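You operate a simulated robot arm through the tools that you are given. There is no shell and no other tool.

You are at the controls of a simulated robot arm. One attempt, no reset.

JOB
Blow the docked mould dry at 10, then 20, then 30 psi.
Fine: turn the pressure knob back to 0.

The check looks at the end state, three seconds after you hand in, the way a careful person would. Anything else that was tipped, shoved, dropped, spilled or broken makes it a failure.

ROBOT AND FRAMES
A 6-joint arm with a two-finger gripper, fixed in place. Base frame: the origin is at the foot of the arm, x ahead of it, y to its left, z up; the work surface is at about z = 0. Readings come in mm, degrees, newtons and seconds.
With the tool pointing down near the work surface it reaches from about 180 to 480 mm from the base axis. Its first joint turns from -66.0 to 66.0 degrees. Payload 1.76 kg.
Tool frame: the origin (TCP) lies between the finger pads and is the grasp point; the fingertips stand 29 mm ahead of it; z points along the fingers, y is the line along which they close. The gripper opens to 82 mm; its body begins 58 mm behind the TCP.
Orientation is told as [roll, pitch, yaw] about the base's x, y, z axes, in that order, counted from this pose: with the fingers straight down and closing along the base's y, the tool's x points along the base's -x, its y along +y and its z along -z.

CONTROLS
- The arm moves only by the tool servo_tool. Its arguments are lists of equal length, an entry for each row: "dp": the shift along the base's x, y, z in units of 20 mm (1.0 is 20 mm), a list of three; "delta_rot": the turn, a rotation vector about the base's x, y, z in units of 4 degrees (1.0 is 4 degrees), a list of three; "jaw": the opening in per cent of the stroke, from 0 (shut) to 100 (fully open). In form: {"dp": [[dx, dy, dz], ...], "delta_rot": [[wx, wy, wz], ...], "jaw": [jaw, ...]}. A call has 1 to 20 rows; each row shifts and turns the commanded pose from where the row before left it. A call with a number of a shift or a turn outside -1 to 1 is refused whole. Rows are played at 5 a second. More than 50 mm and 8.6 degrees between two rows, or a gripper value outside its range, and nothing of the call is played. Where a pose cannot be reached the arm comes as near as it can. A force on the tool above 40 N (or 10 N above the force at the start of the call, whichever is more), or a blocked arm, ends the call early, and 0.2 s more pass. Each finger travels about 203.5 mm/s and halts on what it meets, pressing with about 34 N; the grip force reading is that of the motor and also rises with nothing between the fingers. The clock runs only during rows and for 0.2 s after the last one: add rows that do not move to give the fingers time. The reply holds the time, the measured pose of the TCP, the force on the tool along the base axes, the opening and the grip force, in the units named above and with some noise, with the torque about the TCP (base axes, N m) and any sound that the robot's microphone picked up.
- Cameras (640 x 400 px; columns grow to the right, rows downward): "scene" is fixed at [52.5, 329.1, 423]; the picture's right is [-0.78, -0.62, 0.00], its down [-0.37, 0.46, -0.81] and it looks along [0.50, -0.63, -0.59] (base axes); focal length 291 px, centre (320, 200). "wrist" rides on the gripper at [79, 4, -89] in the tool frame; the picture's right is [-0.05, 1.00, 0.00], its down [-0.71, -0.04, -0.71] and it looks along [-0.71, -0.04, 0.71] (tool axes); focal length 256 px, centre (320, 200).
- get_image(camera): a new picture of that camera. It takes no simulated time.
- locate(camera, pixels): for up to 12 pixels [column, row] of the newest picture of that camera ("zoom" is the newest enlarged one), the place [x, y, z] in the base frame of the surface seen there, good to about 3 mm. It takes no simulated time.
- inspect(camera, box): a new picture of the part [left, top, right, bottom] of that camera's present view, enlarged. It takes no simulated time.
- hand_in(): hands the job in; it is judged then, once.

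Unless the task says otherwise, let go and move clear before handing in.

The tools are called as a command line: name --argument value ..., lists and objects as JSON in quotes. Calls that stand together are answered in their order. servo_tool: Moves the arm, as the interface text tells. Its arguments: {"type":"object","properties":{"dp":{"type":"array","items":{"type":"array","items":{"type":"number"}}},"delta_rot":{"type":"array","items":{"type":"array","items":{"type":"number"}}},"jaw":{"type":"array","items":{"type":"number"}}},"required":["dp","delta_rot","jaw"]} The other tools are called the same way: get_image (camera) takes a picture; locate (camera, pixels) gives the place of the surface under pixels of a picture; inspect (camera, box) takes an enlarged picture of a part of a camera's view; hand_in () hands the job in.

At the start:

```text
clock: 0.0
tool_pos: [198.0, 250.0, 274.4]
ee_rot: [-0.1, -0.2, 0.0]
ft_force: [0.1, -0.3, 0.2]
moment: [-0.01, 0.0, -0.01]
opening: 81.7
grasp_force: 0.1
```

scene: 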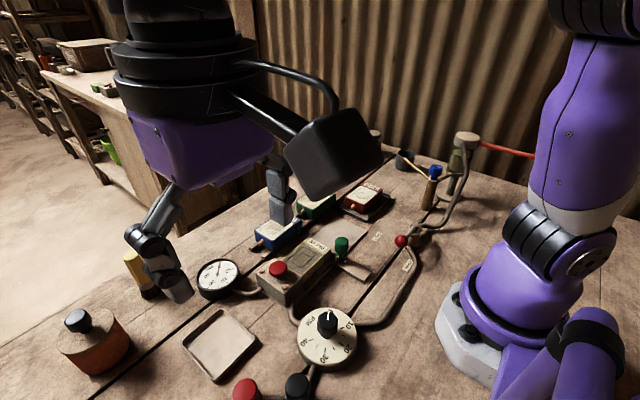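
wrist: 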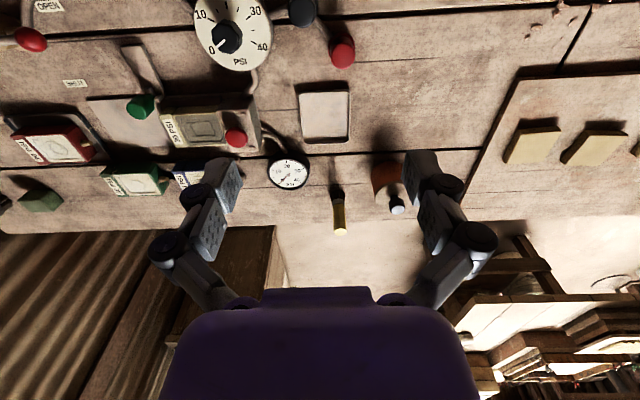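

The scene shows a dial knob (around scene px 327,335), a gauge (218,278), a docked mould with a red button (278,270), a green-knobbed lever (342,243), a red-ball lever (401,240), plus red and black buttons (245,390 and 297,387). I'll enlarge several regions to read the labels before I move.

inspect --camera "scene" --box '[180, 220, 380, 400]'

inspect --camera "scene" --box '[240, 120, 560, 320]'

inspect --camera "wrist" --box '[0, 0, 360, 220]'

```text
2.22 times, centred on (280, 310) of scene
```

zoom: 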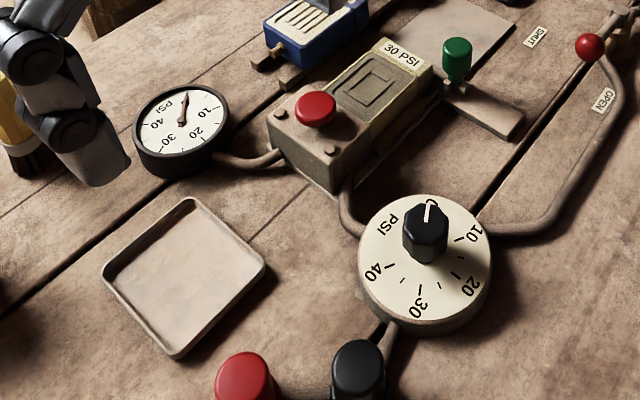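

```text
2.00 times, centred on (400, 220) of scene
```

zoom: 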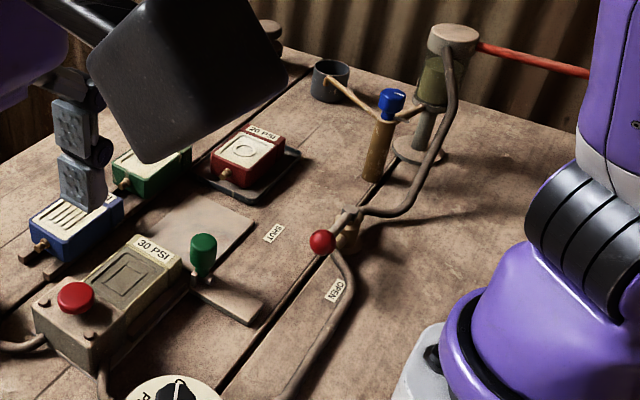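

```text
1.78 times, centred on (180, 110) of wrist
```

zoom: 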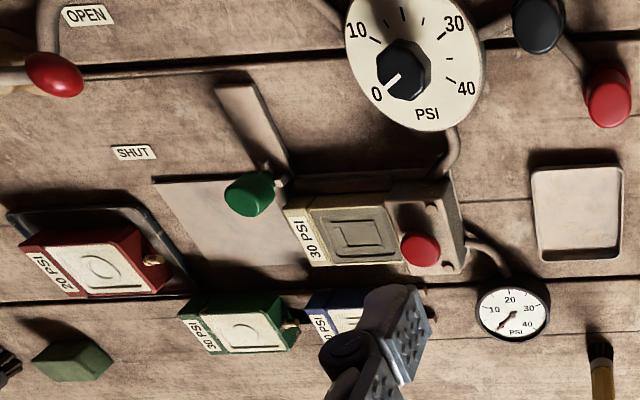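

The labels read "30 PSI" on the docked tan mould, SHUT/OPEN at the red-ball lever, and a 0–40 PSI dial with its pointer at 0. I'll look closer at the lever, the dial and the two buttons in front.

inspect --camera "scene" --box '[360, 200, 456, 300]'

inspect --camera "scene" --box '[220, 300, 380, 400]'

inspect --camera "wrist" --box '[180, 0, 380, 125]'

inspect --camera "scene" --box '[250, 220, 380, 310]'

locate --camera "scene" --pixels '[[278, 268], [327, 318], [328, 336], [310, 345], [342, 243], [401, 240], [245, 388], [297, 383], [376, 237], [407, 266], [218, 275], [420, 230]]'

```text
4.00 times, centred on (408, 250) of scene
```

zoom: 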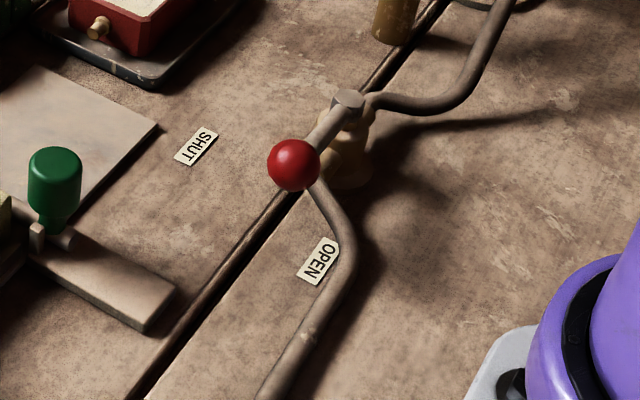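

```text
4.00 times, centred on (300, 350) of scene
```

zoom: 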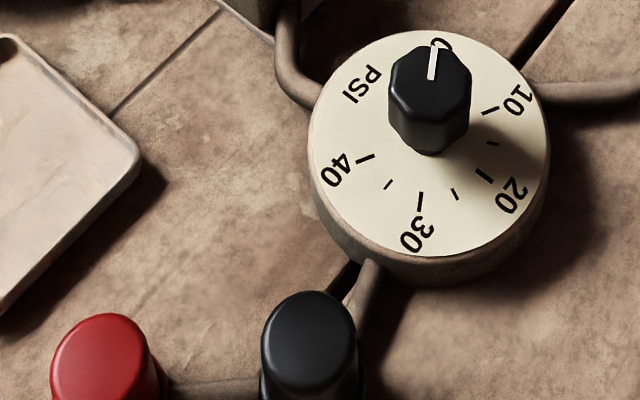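

```text
3.20 times, centred on (280, 62) of wrist
```

zoom: 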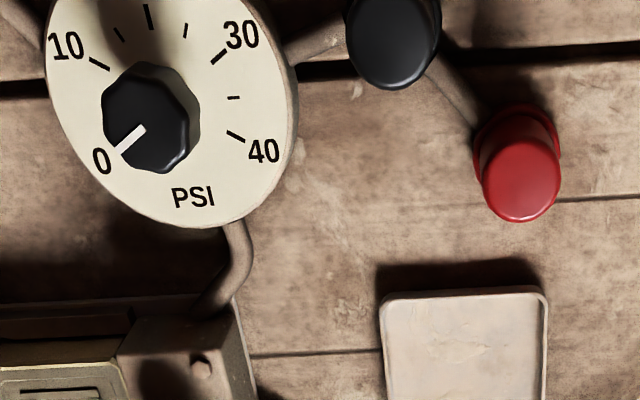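

```text
4.44 times, centred on (315, 265) of scene
```

zoom: 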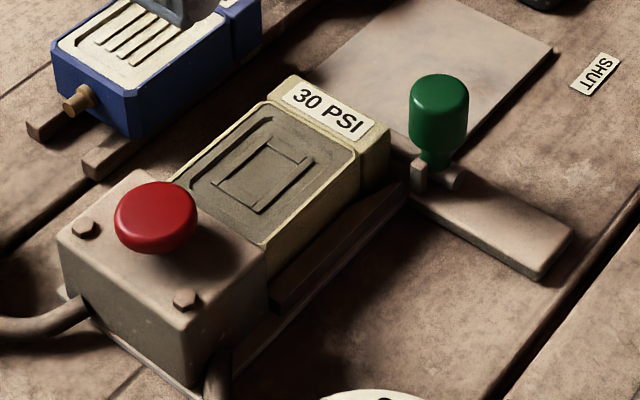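

```text
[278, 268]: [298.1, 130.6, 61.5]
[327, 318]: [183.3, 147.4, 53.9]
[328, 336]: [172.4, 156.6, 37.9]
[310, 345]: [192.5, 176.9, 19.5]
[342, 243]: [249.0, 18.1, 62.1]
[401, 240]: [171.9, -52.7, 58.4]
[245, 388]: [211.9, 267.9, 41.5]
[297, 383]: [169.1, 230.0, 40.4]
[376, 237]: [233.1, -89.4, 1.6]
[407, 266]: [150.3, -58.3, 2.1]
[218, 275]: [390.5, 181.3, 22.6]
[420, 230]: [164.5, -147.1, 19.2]
```

The handle ball is at about (172,-53,58), with SHUT at (233,-89) and OPEN at (150,-58). To judge the valve state I'll locate its pivot, the mould's corners, the clamp parts and the dial tick marks.

get_image --camera "scene"

locate --camera "scene" --pixels '[[415, 225], [409, 232], [416, 240], [345, 263], [370, 280], [337, 251], [327, 256], [330, 243], [300, 262], [258, 285], [290, 305], [300, 285]]'

get_image --camera "wrist"

locate --camera "wrist" --pixels '[[228, 36], [216, 46], [211, 20], [200, 15], [227, 5], [248, 17], [253, 43], [240, 61], [302, 10], [342, 52], [235, 138], [290, 172]]'

```text
taken
```

scene: 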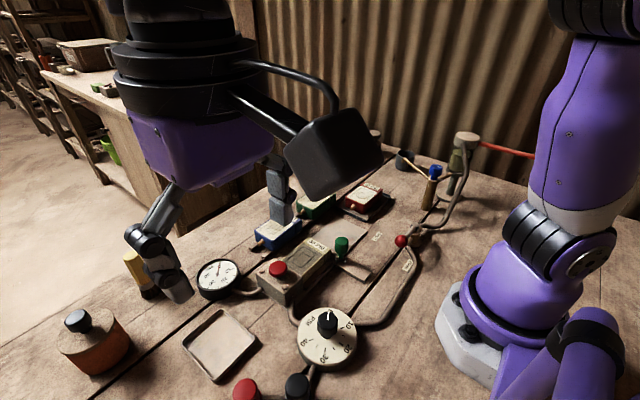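

```text
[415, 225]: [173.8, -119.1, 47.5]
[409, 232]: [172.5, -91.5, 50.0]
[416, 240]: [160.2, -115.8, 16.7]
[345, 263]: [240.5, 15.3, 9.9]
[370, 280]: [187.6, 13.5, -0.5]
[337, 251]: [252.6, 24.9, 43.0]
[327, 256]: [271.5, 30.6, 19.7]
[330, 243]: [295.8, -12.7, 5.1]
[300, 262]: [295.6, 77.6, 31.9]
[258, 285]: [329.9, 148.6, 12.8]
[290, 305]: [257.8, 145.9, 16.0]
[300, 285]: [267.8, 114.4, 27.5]
```

```text
taken
```

wrist: 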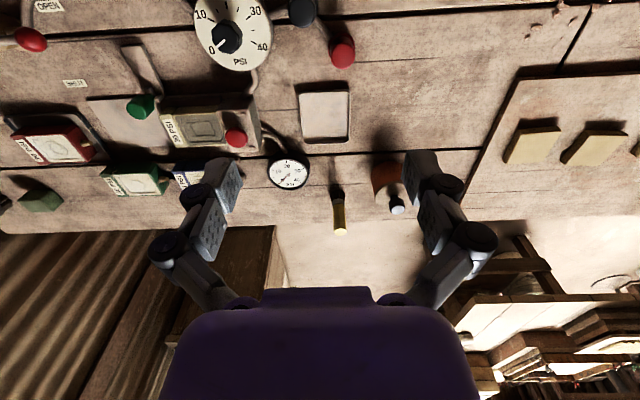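

```text
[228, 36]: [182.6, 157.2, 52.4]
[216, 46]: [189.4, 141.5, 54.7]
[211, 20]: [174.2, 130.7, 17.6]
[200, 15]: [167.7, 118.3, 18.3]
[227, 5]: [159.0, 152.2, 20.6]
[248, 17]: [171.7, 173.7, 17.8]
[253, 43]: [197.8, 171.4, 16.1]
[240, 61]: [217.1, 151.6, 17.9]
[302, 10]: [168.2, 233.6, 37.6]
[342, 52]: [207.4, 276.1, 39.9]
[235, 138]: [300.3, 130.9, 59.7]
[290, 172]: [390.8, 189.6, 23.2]
```

The valve pivot is at (174,-119) and its handle points along +y to the ball, in line with the pipe and nearest OPEN, so the valve looks open. The gauge needle sits at 0. I'll swing the wrist camera round (yaw about -80°) to look at the dial from close up, staying high.

servo_tool --dp '[[-0.03, 0.12, -0.2], [-0.03, 0.12, -0.2], [-0.03, 0.12, -0.2], [-0.03, 0.12, -0.2], [-0.03, 0.12, -0.2], [-0.03, 0.12, -0.2], [-0.03, 0.12, -0.2], [-0.03, 0.12, -0.2], [-0.03, 0.12, -0.2], [-0.03, 0.12, -0.2], [-0.03, 0.12, -0.2], [-0.03, 0.12, -0.2], [-0.03, 0.12, -0.2], [-0.03, 0.12, -0.2], [-0.03, 0.12, -0.2], [-0.03, 0.12, -0.2], [-0.03, 0.12, -0.2], [-0.03, 0.12, -0.2], [-0.03, 0.12, -0.2], [-0.03, 0.12, -0.2]]' --delta_rot '[[0, 0, -1], [0, 0, -1], [0, 0, -1], [0, 0, -1], [0, 0, -1], [0, 0, -1], [0, 0, -1], [0, 0, -1], [0, 0, -1], [0, 0, -1], [0, 0, -1], [0, 0, -1], [0, 0, -1], [0, 0, -1], [0, 0, -1], [0, 0, -1], [0, 0, -1], [0, 0, -1], [0, 0, -1], [0, 0, -1]]' --jaw '[60, 60, 60, 60, 60, 60, 60, 60, 60, 60, 60, 60, 60, 60, 60, 60, 60, 60, 60, 60]'

get_image --camera "wrist"

get_image --camera "scene"

```text
clock: 4.2
tool_pos: [186.2, 297.4, 192.4]
ee_rot: [-0.1, -0.2, -80.0]
ft_force: [-0.6, 0.2, 0.0]
moment: [0.0, 0.01, 0.01]
opening: 49.2
grasp_force: 0.1
```

```text
taken
```

wrist: 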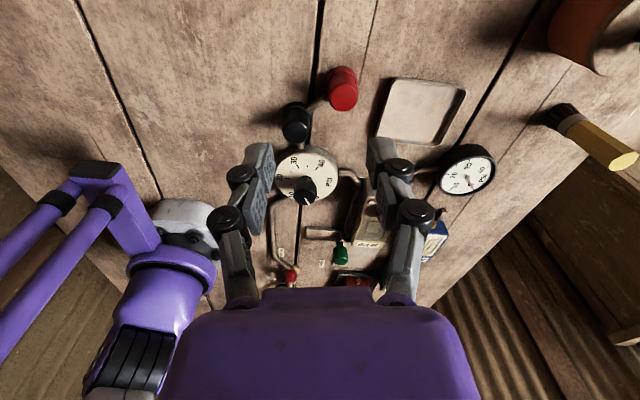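

```text
taken
```

scene: 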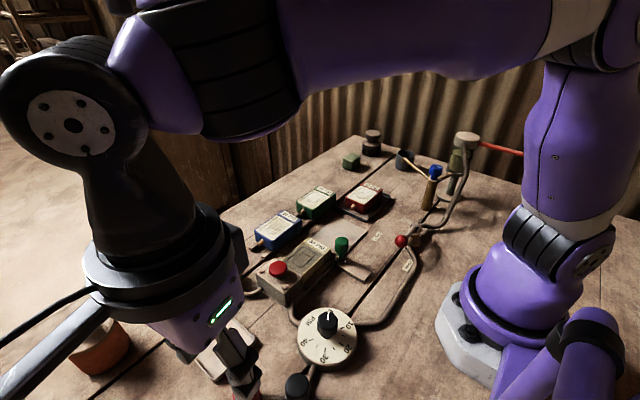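

From here the dial is at wrist px (306,175), with the red/black pair at (342,90) and (296,122). I'll enlarge the dial and the dock, and use the dial ticks to find its centre.

inspect --camera "wrist" --box '[256, 50, 366, 210]'

inspect --camera "wrist" --box '[262, 135, 352, 215]'

```text
2.50 times, centred on (311, 130) of wrist
```

zoom: 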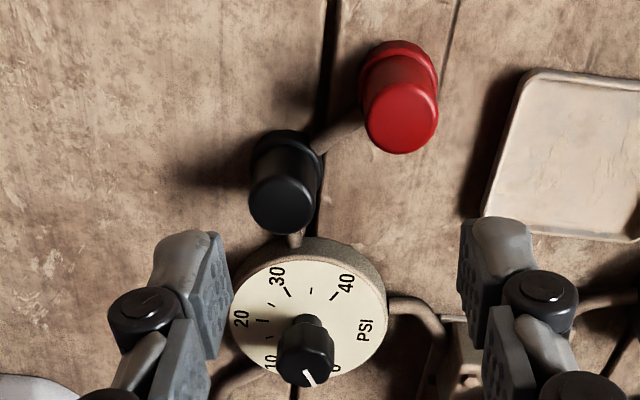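

```text
5.00 times, centred on (307, 175) of wrist
```

zoom: 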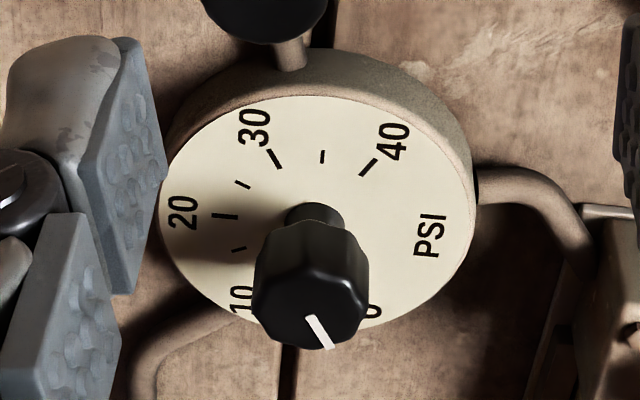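

The zoom shows the 20, 30 and 40 ticks, an octagonal-ish knob cap on a narrower stem, and the white pointer at 0. I'll locate the ticks and disc edges to get the dial's centre.

locate --camera "zoom" --pixels '[[268, 150], [377, 160], [213, 216], [322, 150], [166, 215], [318, 97], [474, 212], [237, 183], [314, 318], [331, 346], [285, 335], [340, 210]]'

inspect --camera "scene" --box '[290, 300, 366, 376]'

```text
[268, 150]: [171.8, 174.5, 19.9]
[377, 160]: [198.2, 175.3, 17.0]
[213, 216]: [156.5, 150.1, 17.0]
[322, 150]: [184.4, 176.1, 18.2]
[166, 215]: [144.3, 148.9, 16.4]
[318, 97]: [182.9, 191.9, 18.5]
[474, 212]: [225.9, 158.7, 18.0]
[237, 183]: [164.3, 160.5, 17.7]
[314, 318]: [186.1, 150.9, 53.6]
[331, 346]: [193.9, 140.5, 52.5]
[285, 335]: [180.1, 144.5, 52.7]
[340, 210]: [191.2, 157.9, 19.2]
```

```text
5.26 times, centred on (328, 338) of scene
```

zoom: 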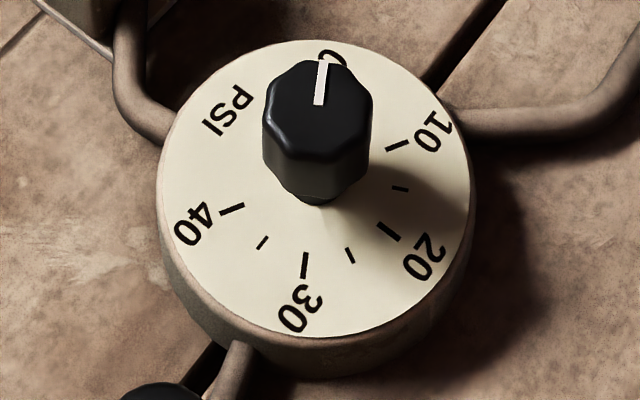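

The fit puts the dial centre at about (185.4,151) with a 41 mm radius. The 20 tick is at 180°, the 30 tick at 120° and the 40 tick at 60°, so 10 psi is 60° clockwise and the 0 pointer is near 300°. Before touching anything I'll look at the dock and the green clamp from above.

servo_tool --dp '[[0.03, -0.6, 0], [0.03, -0.6, 0], [0.03, -0.6, 0], [0.03, -0.6, 0], [0.03, -0.6, 0], [0.03, -0.6, 0], [0.03, -0.6, 0], [0.03, -0.6, 0], [0.03, -0.6, 0], [0.03, -0.6, 0], [0.03, -0.6, 0], [0.03, -0.6, 0], [0.03, -0.6, 0], [0.03, -0.6, 0], [0.03, -0.6, 0], [0.03, -0.6, 0], [0.03, -0.6, 0], [0.03, -0.6, 0], [0.03, -0.6, 0], [0.03, -0.6, 0]]' --delta_rot '[[0, 0, 1], [0, 0, 1], [0, 0, 1], [0, 0, 1], [0, 0, 1], [0, 0, 1], [0, 0, 1], [0, 0, 1], [0, 0, 1], [0, 0, 1], [0, 0, 1], [0, 0, 1], [0, 0, 1], [0, 0, 1], [0, 0, 1], [0, 0, 1], [0, 0, 1], [0, 0, 1], [0, 0, 1], [0, 0, 1]]' --jaw '[100, 100, 100, 100, 100, 100, 100, 100, 100, 100, 100, 100, 100, 100, 100, 100, 100, 100, 100, 100]'

get_image --camera "wrist"

get_image --camera "scene"

```text
clock: 8.4
tool_pos: [197.9, 57.9, 194.5]
ee_rot: [0.0, -0.1, 0.2]
ft_force: [-0.6, 0.2, -0.7]
moment: [-0.01, -0.01, -0.01]
opening: 81.9
grasp_force: 0.0
```

```text
taken
```

wrist: 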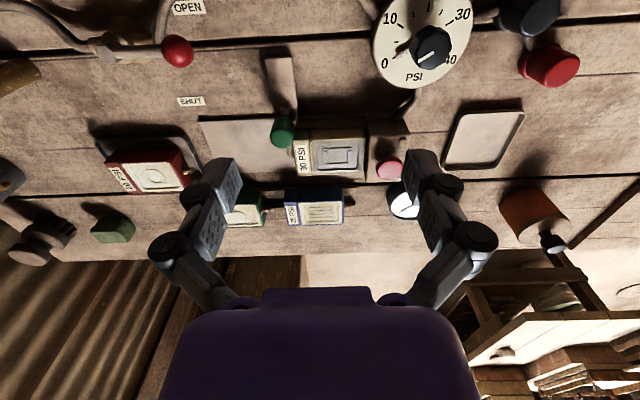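

```text
taken
```

scene: 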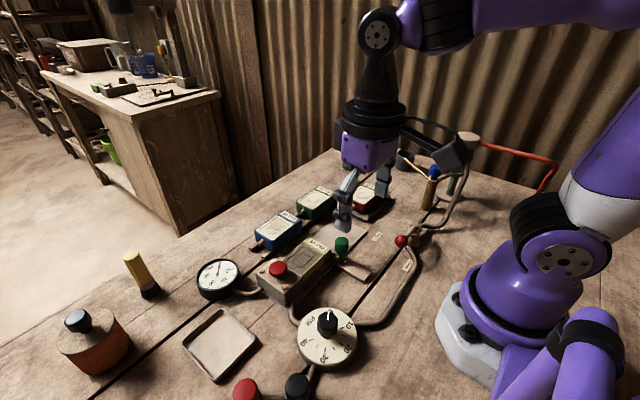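

inspect --camera "wrist" --box '[240, 50, 420, 200]'

inspect --camera "wrist" --box '[80, 0, 320, 150]'

inspect --camera "scene" --box '[190, 250, 260, 305]'

inspect --camera "wrist" --box '[360, 0, 500, 100]'

```text
2.67 times, centred on (330, 125) of wrist
```

zoom: 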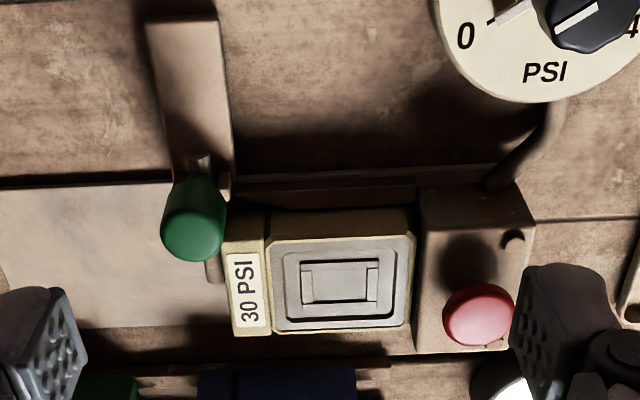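

```text
2.67 times, centred on (200, 75) of wrist
```

zoom: 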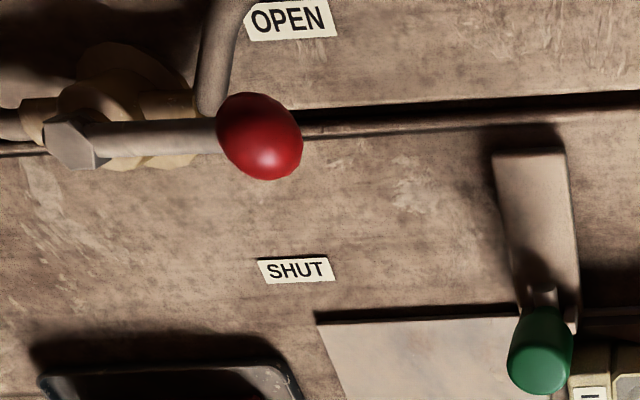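

```text
7.27 times, centred on (225, 278) of scene
```

zoom: 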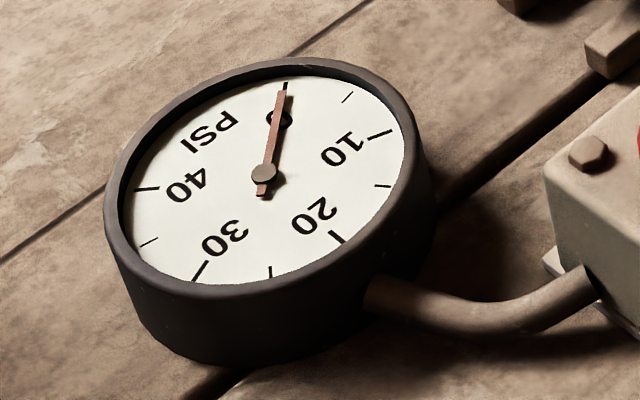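

```text
4.00 times, centred on (430, 50) of wrist
```

zoom: 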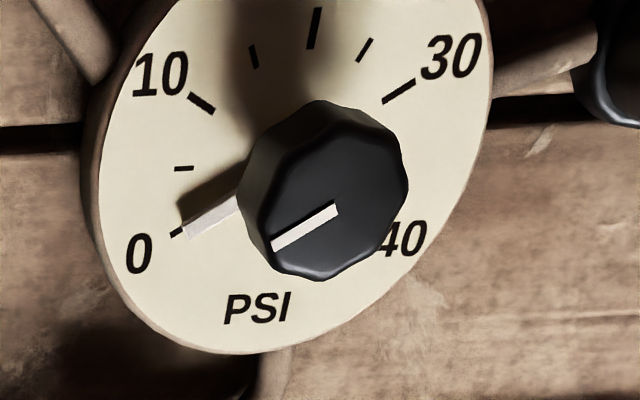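

The gauge needle is at 0 (zoom px 275,110), the mould sits against the manifold with the green latch at its tail, and the red button is on the manifold. I'll hover over the knob at (185.4,151) with yaw +30°, so the pads meet two flats and have room to turn.

servo_tool --dp '[[-0.07875, 0.58125, -0.465], [-0.07875, 0.58125, -0.465], [-0.07875, 0.58125, -0.465], [-0.07875, 0.58125, -0.465], [-0.07875, 0.58125, -0.465], [-0.07875, 0.58125, -0.465], [-0.07875, 0.58125, -0.465], [-0.07875, 0.58125, -0.465], [0, 0, 0]]' --delta_rot '[[0, 0, 0.9375], [0, 0, 0.9375], [0, 0, 0.9375], [0, 0, 0.9375], [0, 0, 0.9375], [0, 0, 0.9375], [0, 0, 0.9375], [0, 0, 0.9375], [0, 0, 0]]' --jaw '[70, 70, 70, 70, 70, 70, 70, 70, 70]'

get_image --camera "wrist"

get_image --camera "scene"

```text
clock: 10.4
tool_pos: [185.8, 151.1, 118.4]
ee_rot: [-0.1, -0.1, 30.0]
ft_force: [0.1, 0.4, 0.1]
moment: [-0.01, 0.0, 0.0]
opening: 57.2
grasp_force: 0.1
```

```text
taken
```

wrist: 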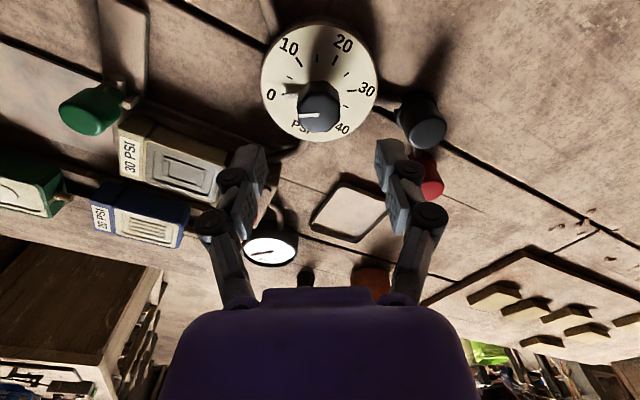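

```text
taken
```

scene: 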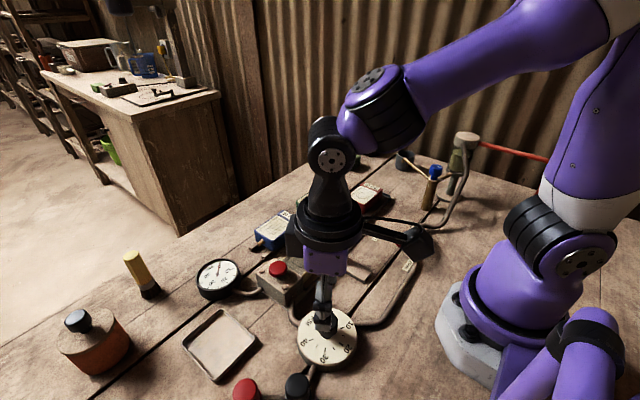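

The knob sits at column about 320 in the wrist view, the same column as the TCP. I'll locate the knob top's edges to refine the centre.

inspect --camera "wrist" --box '[260, 20, 380, 145]'

```text
3.20 times, centred on (320, 82) of wrist
```

zoom: 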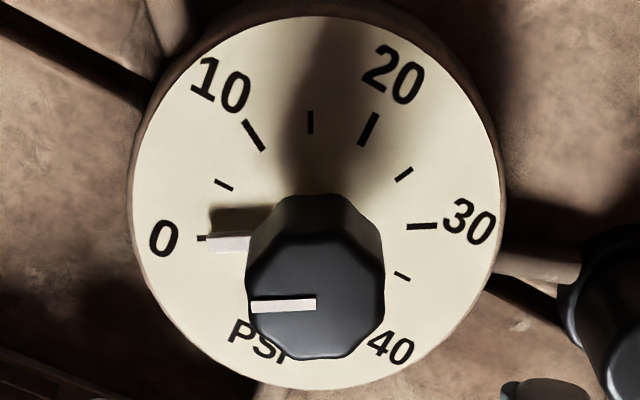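

locate --camera "zoom" --pixels '[[256, 306], [376, 296], [316, 250], [310, 350], [316, 303], [245, 243], [200, 238], [260, 148], [362, 143], [410, 227], [398, 272], [230, 243]]'

```text
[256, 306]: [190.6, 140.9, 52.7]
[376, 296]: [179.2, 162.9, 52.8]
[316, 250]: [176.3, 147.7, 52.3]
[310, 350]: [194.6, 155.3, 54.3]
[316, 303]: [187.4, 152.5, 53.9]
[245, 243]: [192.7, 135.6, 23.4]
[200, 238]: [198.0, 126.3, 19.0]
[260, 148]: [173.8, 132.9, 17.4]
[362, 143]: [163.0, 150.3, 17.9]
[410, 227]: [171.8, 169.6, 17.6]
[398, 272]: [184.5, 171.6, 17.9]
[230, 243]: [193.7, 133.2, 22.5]
```

The knob centre is confirmed at (185.2,151.6) with its top at z≈53. A low white pointer at z≈23 sits under one pad, so I'll keep the fingertips above z≈27 (TCP z≈57), lower, and close.

servo_tool --dp '[[0, 0.03, -0.7], [0, 0, -0.7], [0, 0, -0.7], [0, 0, -0.6], [0, 0, -0.45], [0, 0, 0], [0, 0, 0], [0, 0, 0], [0, 0, 0]]' --delta_rot '[[0, 0, 0], [0, 0, 0], [0, 0, 0], [0, 0, 0], [0, 0, 0], [0, 0, 0], [0, 0, 0], [0, 0, 0], [0, 0, 0]]' --jaw '[70, 70, 70, 70, 70, 70, 40, 20, 20]'

get_image --camera "wrist"

get_image --camera "scene"

```text
clock: 12.4
tool_pos: [184.8, 149.4, 56.1]
ee_rot: [-0.1, -0.1, 30.0]
ft_force: [2.4, -4.7, 3.7]
moment: [-0.13, -0.06, -0.01]
opening: 29.2
grasp_force: 36.2
```

```text
taken
```

wrist: 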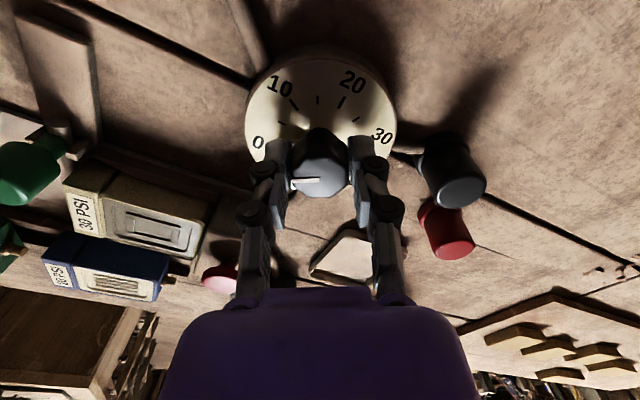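

```text
taken
```

scene: 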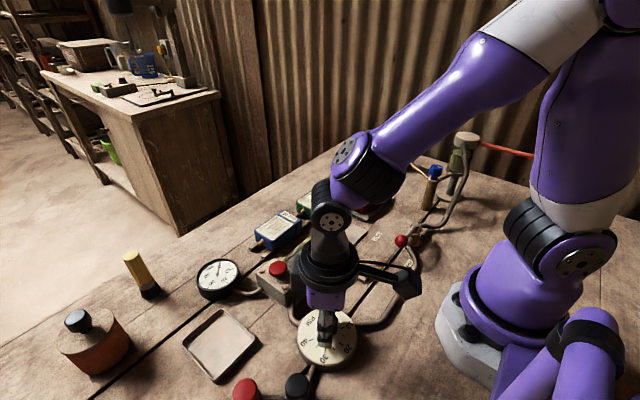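

The grip holds at 29.2 mm, with a slight side load (-4.7 N in y). I'll centre by about 1.5 mm and turn the knob 52° clockwise, just short of 10, then read the gauge.

servo_tool --dp '[[0.045, -0.08, 0], [0, 0, 0], [0, 0, 0], [0, 0, 0], [0, 0, 0], [0, 0, 0], [0, 0, 0], [0, 0, 0], [0, 0, 0], [0, 0, 0], [0, 0, 0], [0, 0, 0], [0, 0, 0], [0, 0, 0], [0, 0, 0]]' --delta_rot '[[0, 0, 0], [0, 0, -1], [0, 0, -1], [0, 0, -1], [0, 0, -1], [0, 0, -1], [0, 0, -1], [0, 0, -1], [0, 0, -1], [0, 0, -1], [0, 0, -1], [0, 0, -1], [0, 0, -1], [0, 0, -1], [0, 0, 0]]' --jaw '[20, 20, 20, 20, 20, 20, 20, 20, 20, 20, 20, 20, 20, 20, 20]'

get_image --camera "wrist"

get_image --camera "scene"

inspect --camera "scene" --box '[190, 250, 260, 305]'

```text
clock: 15.6
tool_pos: [186.3, 149.6, 55.4]
ee_rot: [-0.1, 0.0, -22.1]
ft_force: [-15.0, 5.2, 9.7]
moment: [0.18, 0.48, 0.0]
opening: 29.3
grasp_force: 35.2
```

```text
taken
```

wrist: 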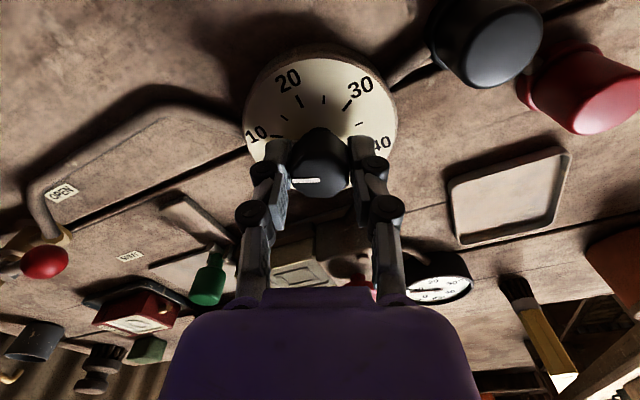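

```text
taken
```

scene: 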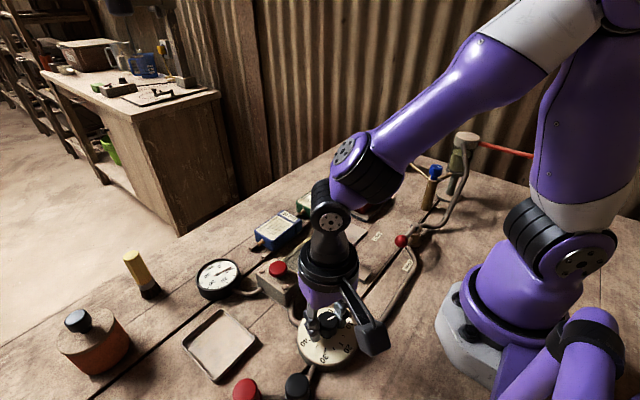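

```text
7.27 times, centred on (225, 278) of scene
```

zoom: 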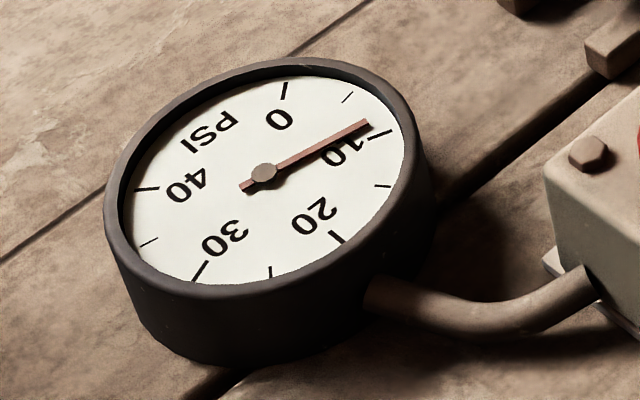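

The gauge responds, so the valve is open; it reads about 8.7 psi (needle tip at zoom px 367,122, just short of the 10 tick). I'll ease the side load by 1 mm in x and turn the last 8°.

servo_tool --dp '[[-0.05, 0.0, 0], [0, 0, 0], [0, 0, 0]]' --delta_rot '[[0, 0, -1], [0, 0, -1], [0, 0, 0]]' --jaw '[20, 20, 20]'

inspect --camera "scene" --box '[190, 250, 260, 305]'

inspect --camera "scene" --box '[290, 300, 366, 376]'

```text
clock: 16.4
tool_pos: [185.1, 150.2, 54.9]
ee_rot: [0.1, -0.2, -30.1]
ft_force: [-2.6, -1.3, 16.2]
moment: [-0.1, -0.1, -0.01]
opening: 28.9
grasp_force: 35.7
```

```text
7.27 times, centred on (225, 278) of scene
```

zoom: 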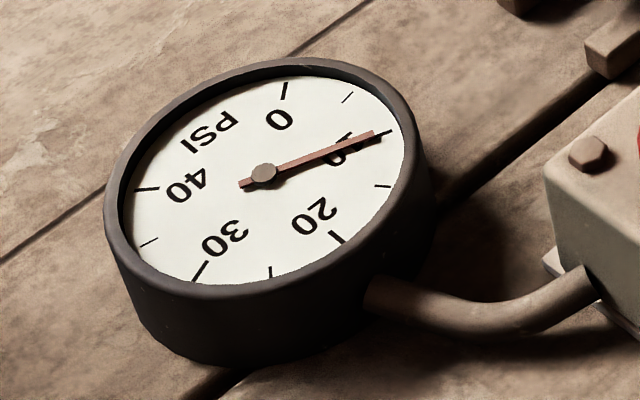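

```text
5.26 times, centred on (328, 338) of scene
```

zoom: 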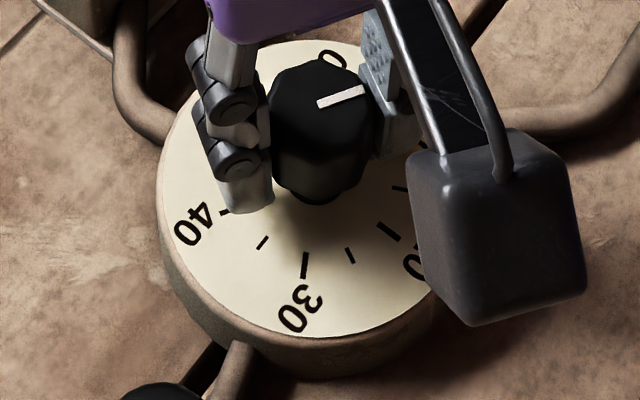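

The needle is on the 10 tick (zoom px 373,134) and the knob pointer agrees. I'll release, lift clear, shut the jaw and hover above the red button on the manifold at (299.3,130.8).

servo_tool --dp '[[0, 0, 0], [0, 0, 0], [0, 0, 0.9], [0, 0, 0.9], [0, 0, 0.9], [0, 0, 0.9], [0.8143, -0.137, 0], [0.8143, -0.137, 0], [0.8143, -0.137, 0], [0.8143, -0.137, 0], [0.8143, -0.137, 0], [0.8143, -0.137, 0], [0.8143, -0.137, 0], [0, 0, 0]]' --delta_rot '[[0, 0, 0], [0, 0, 0], [0, 0, 0], [0, 0, 0], [0, 0, 0], [0, 0, 0], [0, 0, 0], [0, 0, 0], [0, 0, 0], [0, 0, 0], [0, 0, 0], [0, 0, 0], [0, 0, 0], [0, 0, 0]]' --jaw '[65, 65, 65, 65, 65, 65, 65, 40, 20, 0, 0, 0, 0, 0]'

get_image --camera "scene"

get_image --camera "wrist"

inspect --camera "scene" --box '[190, 250, 260, 305]'

inspect --camera "scene" --box '[290, 300, 366, 376]'

```text
clock: 19.4
tool_pos: [298.9, 130.8, 129.1]
ee_rot: [-0.1, 0.0, -29.9]
ft_force: [-0.5, -0.1, 0.2]
moment: [0.0, 0.01, 0.0]
opening: 0.2
grasp_force: 29.0
```

```text
taken
```

scene: 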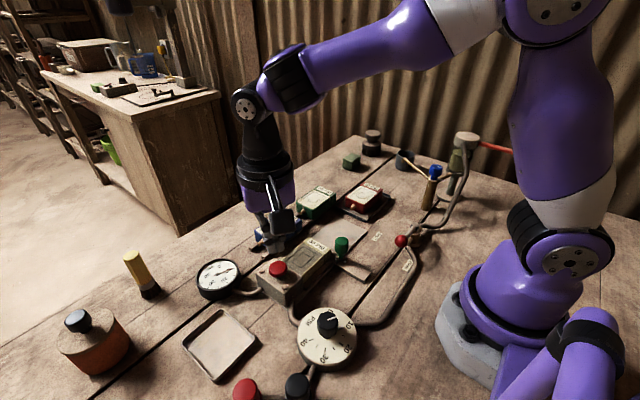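

```text
taken
```

wrist: 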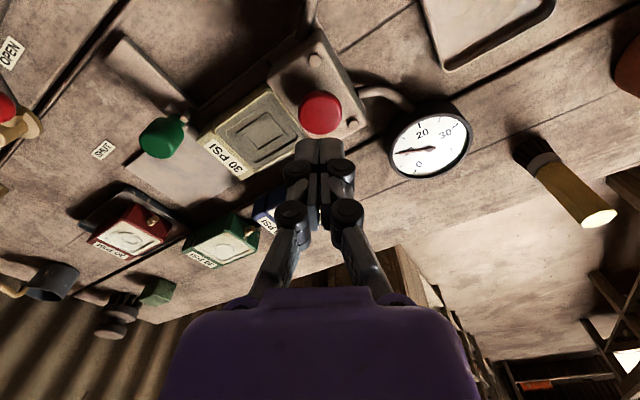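

```text
7.27 times, centred on (225, 278) of scene
```

zoom: 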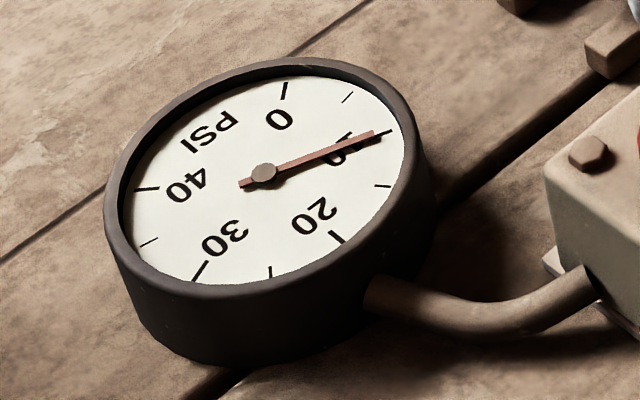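

```text
5.26 times, centred on (328, 338) of scene
```

zoom: 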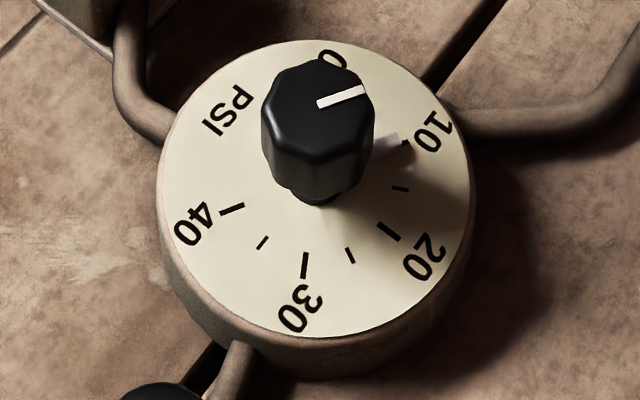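

The knob pointer (zoom px 398,138) sits at the 10 tick and the gauge held after release. I'll cross-check with a close wrist view of the gauge and confirm the button location.

inspect --camera "wrist" --box '[385, 95, 475, 185]'

locate --camera "wrist" --pixels '[[321, 112], [305, 112], [338, 112], [321, 96], [320, 128], [300, 80], [322, 146]]'

```text
4.44 times, centred on (430, 140) of wrist
```

zoom: 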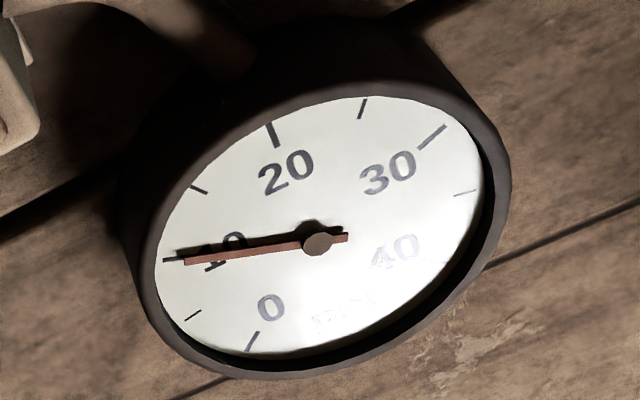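

```text
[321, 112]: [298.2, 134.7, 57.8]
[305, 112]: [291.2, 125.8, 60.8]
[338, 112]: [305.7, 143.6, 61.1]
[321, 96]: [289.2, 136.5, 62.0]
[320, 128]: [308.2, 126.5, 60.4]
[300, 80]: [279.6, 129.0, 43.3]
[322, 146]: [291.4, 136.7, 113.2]
```

The gauge reads about 9.8–10 psi from here too. The button centre is about (298.6,132.5) with its top at z≈61, so contact should come near TCP z≈90. I'll press gently in small steps and listen.

servo_tool --dp '[[-0.02, 0.085, -0.9], [0, 0, -0.9], [0, 0, -0.15], [0, 0, -0.15], [0, 0, 0], [0, 0, 0]]' --delta_rot '[[0, 0, 0], [0, 0, 0], [0, 0, 0], [0, 0, 0], [0, 0, 0], [0, 0, 0]]' --jaw '[0, 0, 0, 0, 0, 0]'

get_image --camera "scene"

inspect --camera "scene" --box '[190, 240, 360, 310]'

```text
clock: 20.8
tool_pos: [299.3, 132.7, 86.7]
ee_rot: [-0.1, -0.1, -29.9]
ft_force: [-0.5, -0.2, 0.4]
moment: [0.0, 0.0, 0.01]
opening: 0.2
grasp_force: 28.1
```

```text
taken
```

scene: 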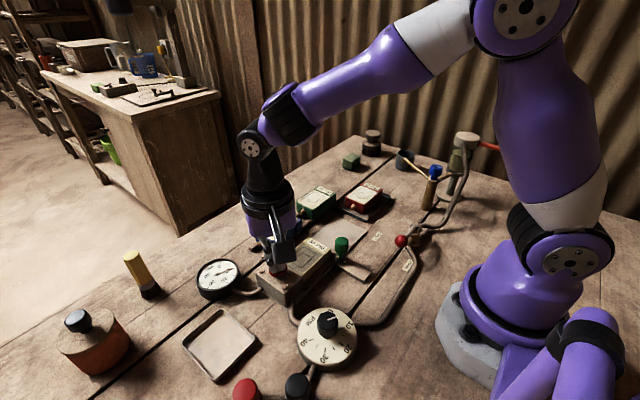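

```text
3.76 times, centred on (275, 275) of scene
```

zoom: 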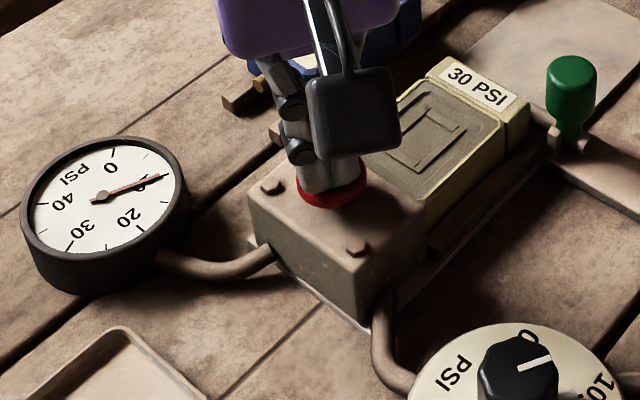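

No contact force yet at TCP z=86.7, and the tips look just above the button. I'll keep pressing in 2 mm steps.

servo_tool --dp '[[0, 0, -0.1], [0, 0, -0.1], [0, 0, -0.1], [0, 0, 0]]' --delta_rot '[[0, 0, 0], [0, 0, 0], [0, 0, 0], [0, 0, 0]]' --jaw '[0, 0, 0, 0]'

```text
clock: 21.8
tool_pos: [298.9, 132.6, 80.3]
ee_rot: [0.0, -0.2, -29.9]
ft_force: [-0.4, 0.0, 3.8]
moment: [0.0, 0.02, 0.03]
opening: 6.0
grasp_force: 28.8
heard: click
```

A click was heard with 3.8 N on the tool, and the opening reads 6.0. I'll check the pictures to see what happened to the button and gauge.

inspect --camera "scene" --box '[190, 240, 360, 310]'

get_image --camera "wrist"

inspect --camera "wrist" --box '[240, 60, 400, 200]'

```text
3.76 times, centred on (275, 275) of scene
```

zoom: 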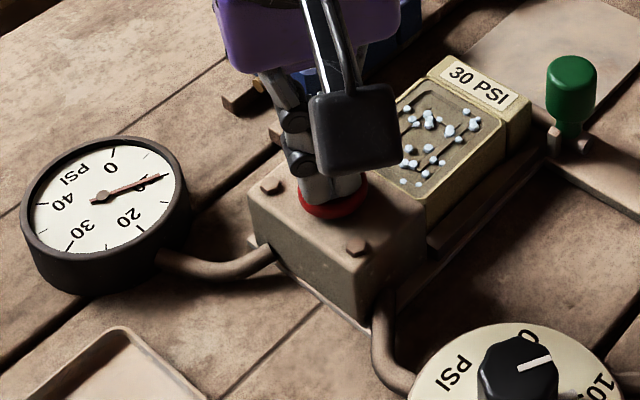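

```text
taken
```

wrist: 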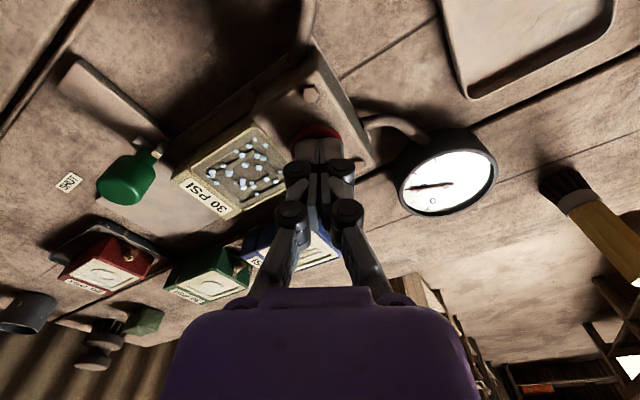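

```text
2.86 times, centred on (320, 130) of wrist
```

zoom: 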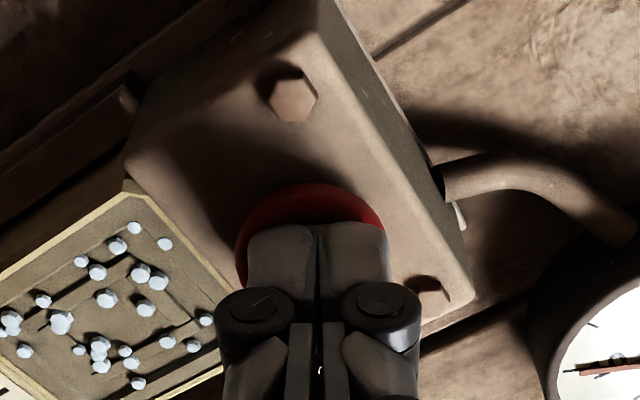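

The mould face is now covered in water droplets, so the air is blowing while the button is held. I'll hold it down for about 2 seconds and watch the drops.

servo_tool --dp '[[0, 0, 0], [0, 0, 0], [0, 0, 0], [0, 0, 0], [0, 0, 0], [0, 0, 0], [0, 0, 0], [0, 0, 0], [0, 0, 0], [0, 0, 0]]' --delta_rot '[[0, 0, 0], [0, 0, 0], [0, 0, 0], [0, 0, 0], [0, 0, 0], [0, 0, 0], [0, 0, 0], [0, 0, 0], [0, 0, 0], [0, 0, 0]]' --jaw '[0, 0, 0, 0, 0, 0, 0, 0, 0, 0]'

inspect --camera "scene" --box '[190, 240, 360, 310]'

inspect --camera "wrist" --box '[160, 90, 360, 230]'

```text
clock: 24.0
tool_pos: [298.3, 132.6, 81.1]
ee_rot: [0.0, -0.1, -30.0]
ft_force: [0.9, 0.2, 2.0]
moment: [0.01, 0.0, -0.01]
opening: 6.0
grasp_force: 29.0
```

```text
3.76 times, centred on (275, 275) of scene
```

zoom: 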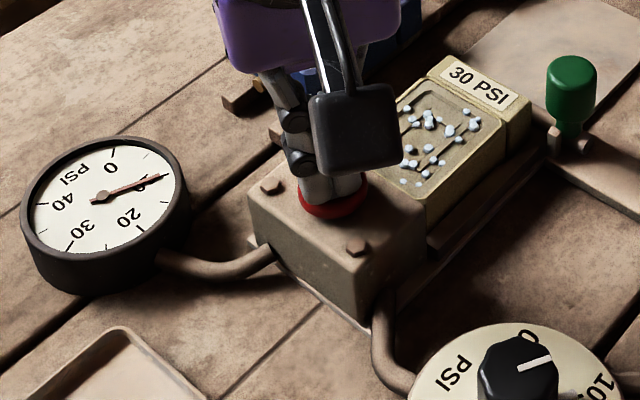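

```text
2.86 times, centred on (260, 160) of wrist
```

zoom: 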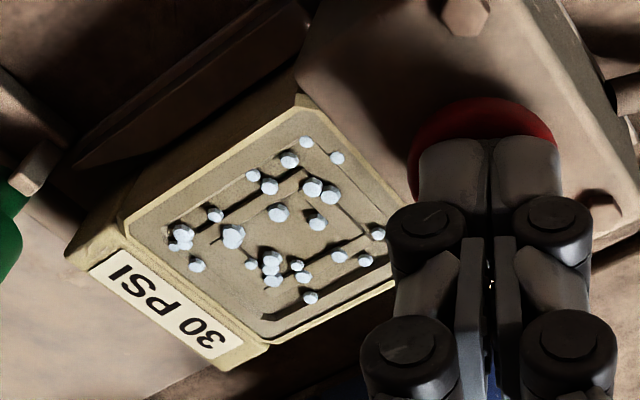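

The droplets are the same after 2 s (about 22 in the wrist zoom) and the gauge is steady at 10. I'll hold another 4 s to see whether they change.

servo_tool --dp '[[0, 0, 0], [0, 0, 0], [0, 0, 0], [0, 0, 0], [0, 0, 0], [0, 0, 0], [0, 0, 0], [0, 0, 0], [0, 0, 0], [0, 0, 0], [0, 0, 0], [0, 0, 0], [0, 0, 0], [0, 0, 0], [0, 0, 0], [0, 0, 0], [0, 0, 0], [0, 0, 0], [0, 0, 0], [0, 0, 0]]' --delta_rot '[[0, 0, 0], [0, 0, 0], [0, 0, 0], [0, 0, 0], [0, 0, 0], [0, 0, 0], [0, 0, 0], [0, 0, 0], [0, 0, 0], [0, 0, 0], [0, 0, 0], [0, 0, 0], [0, 0, 0], [0, 0, 0], [0, 0, 0], [0, 0, 0], [0, 0, 0], [0, 0, 0], [0, 0, 0], [0, 0, 0]]' --jaw '[0, 0, 0, 0, 0, 0, 0, 0, 0, 0, 0, 0, 0, 0, 0, 0, 0, 0, 0, 0]'

inspect --camera "wrist" --box '[160, 90, 360, 230]'

inspect --camera "scene" --box '[190, 240, 360, 310]'

```text
clock: 28.2
tool_pos: [299.3, 133.3, 80.1]
ee_rot: [-0.1, -0.1, -30.1]
ft_force: [0.4, -0.2, 2.9]
moment: [0.04, 0.02, 0.03]
opening: 6.2
grasp_force: 29.0
```

```text
2.86 times, centred on (260, 160) of wrist
```

zoom: 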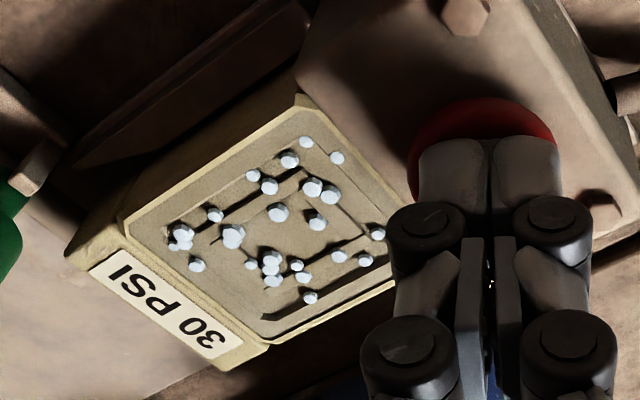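

```text
3.76 times, centred on (275, 275) of scene
```

zoom: 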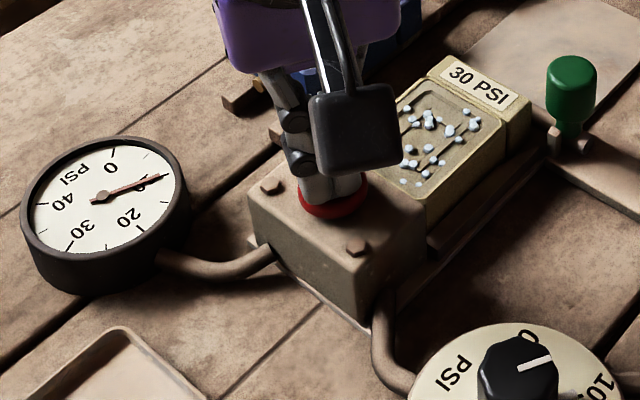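

The droplets don't change any further, so this stage looks done (gauge still on 10). I'll lift off the button and check what changes on release.

servo_tool --dp '[[0, 0, 0.2], [0, 0, 0.4], [0, 0, 0.9], [0, 0, 0.9], [0, 0, 0]]' --delta_rot '[[0, 0, 0], [0, 0, 0], [0, 0, 0], [0, 0, 0], [0, 0, 0]]' --jaw '[0, 0, 0, 0, 0]'

get_image --camera "scene"

inspect --camera "scene" --box '[190, 240, 360, 310]'

inspect --camera "wrist" --box '[160, 50, 400, 200]'

```text
clock: 29.4
tool_pos: [299.7, 132.3, 127.9]
ee_rot: [-0.2, 0.0, -30.0]
ft_force: [0.9, -0.1, -0.8]
moment: [0.02, 0.02, 0.02]
opening: 0.3
grasp_force: 28.5
```

```text
taken
```

scene: 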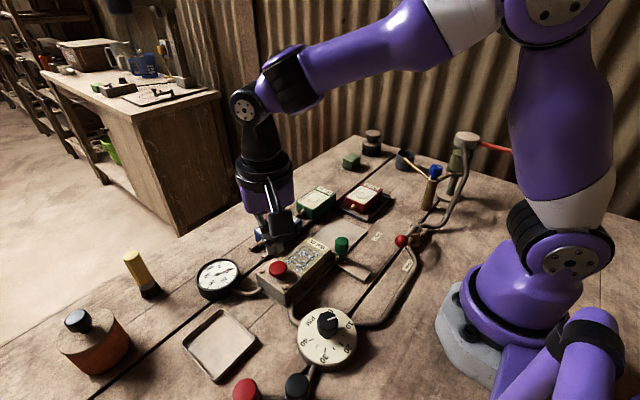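

```text
3.76 times, centred on (275, 275) of scene
```

zoom: 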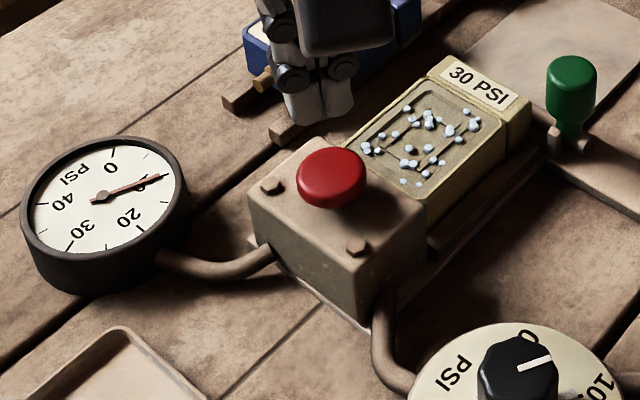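

```text
2.67 times, centred on (280, 125) of wrist
```

zoom: 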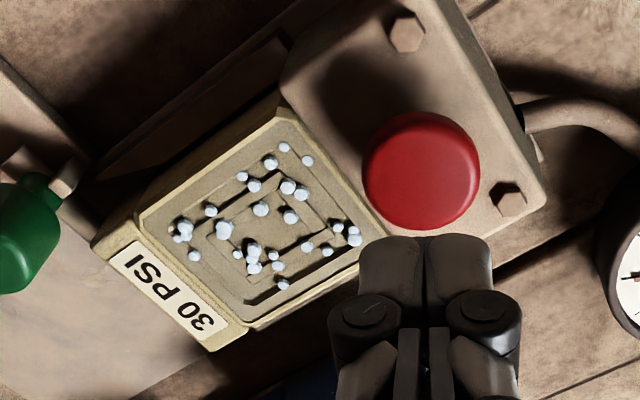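

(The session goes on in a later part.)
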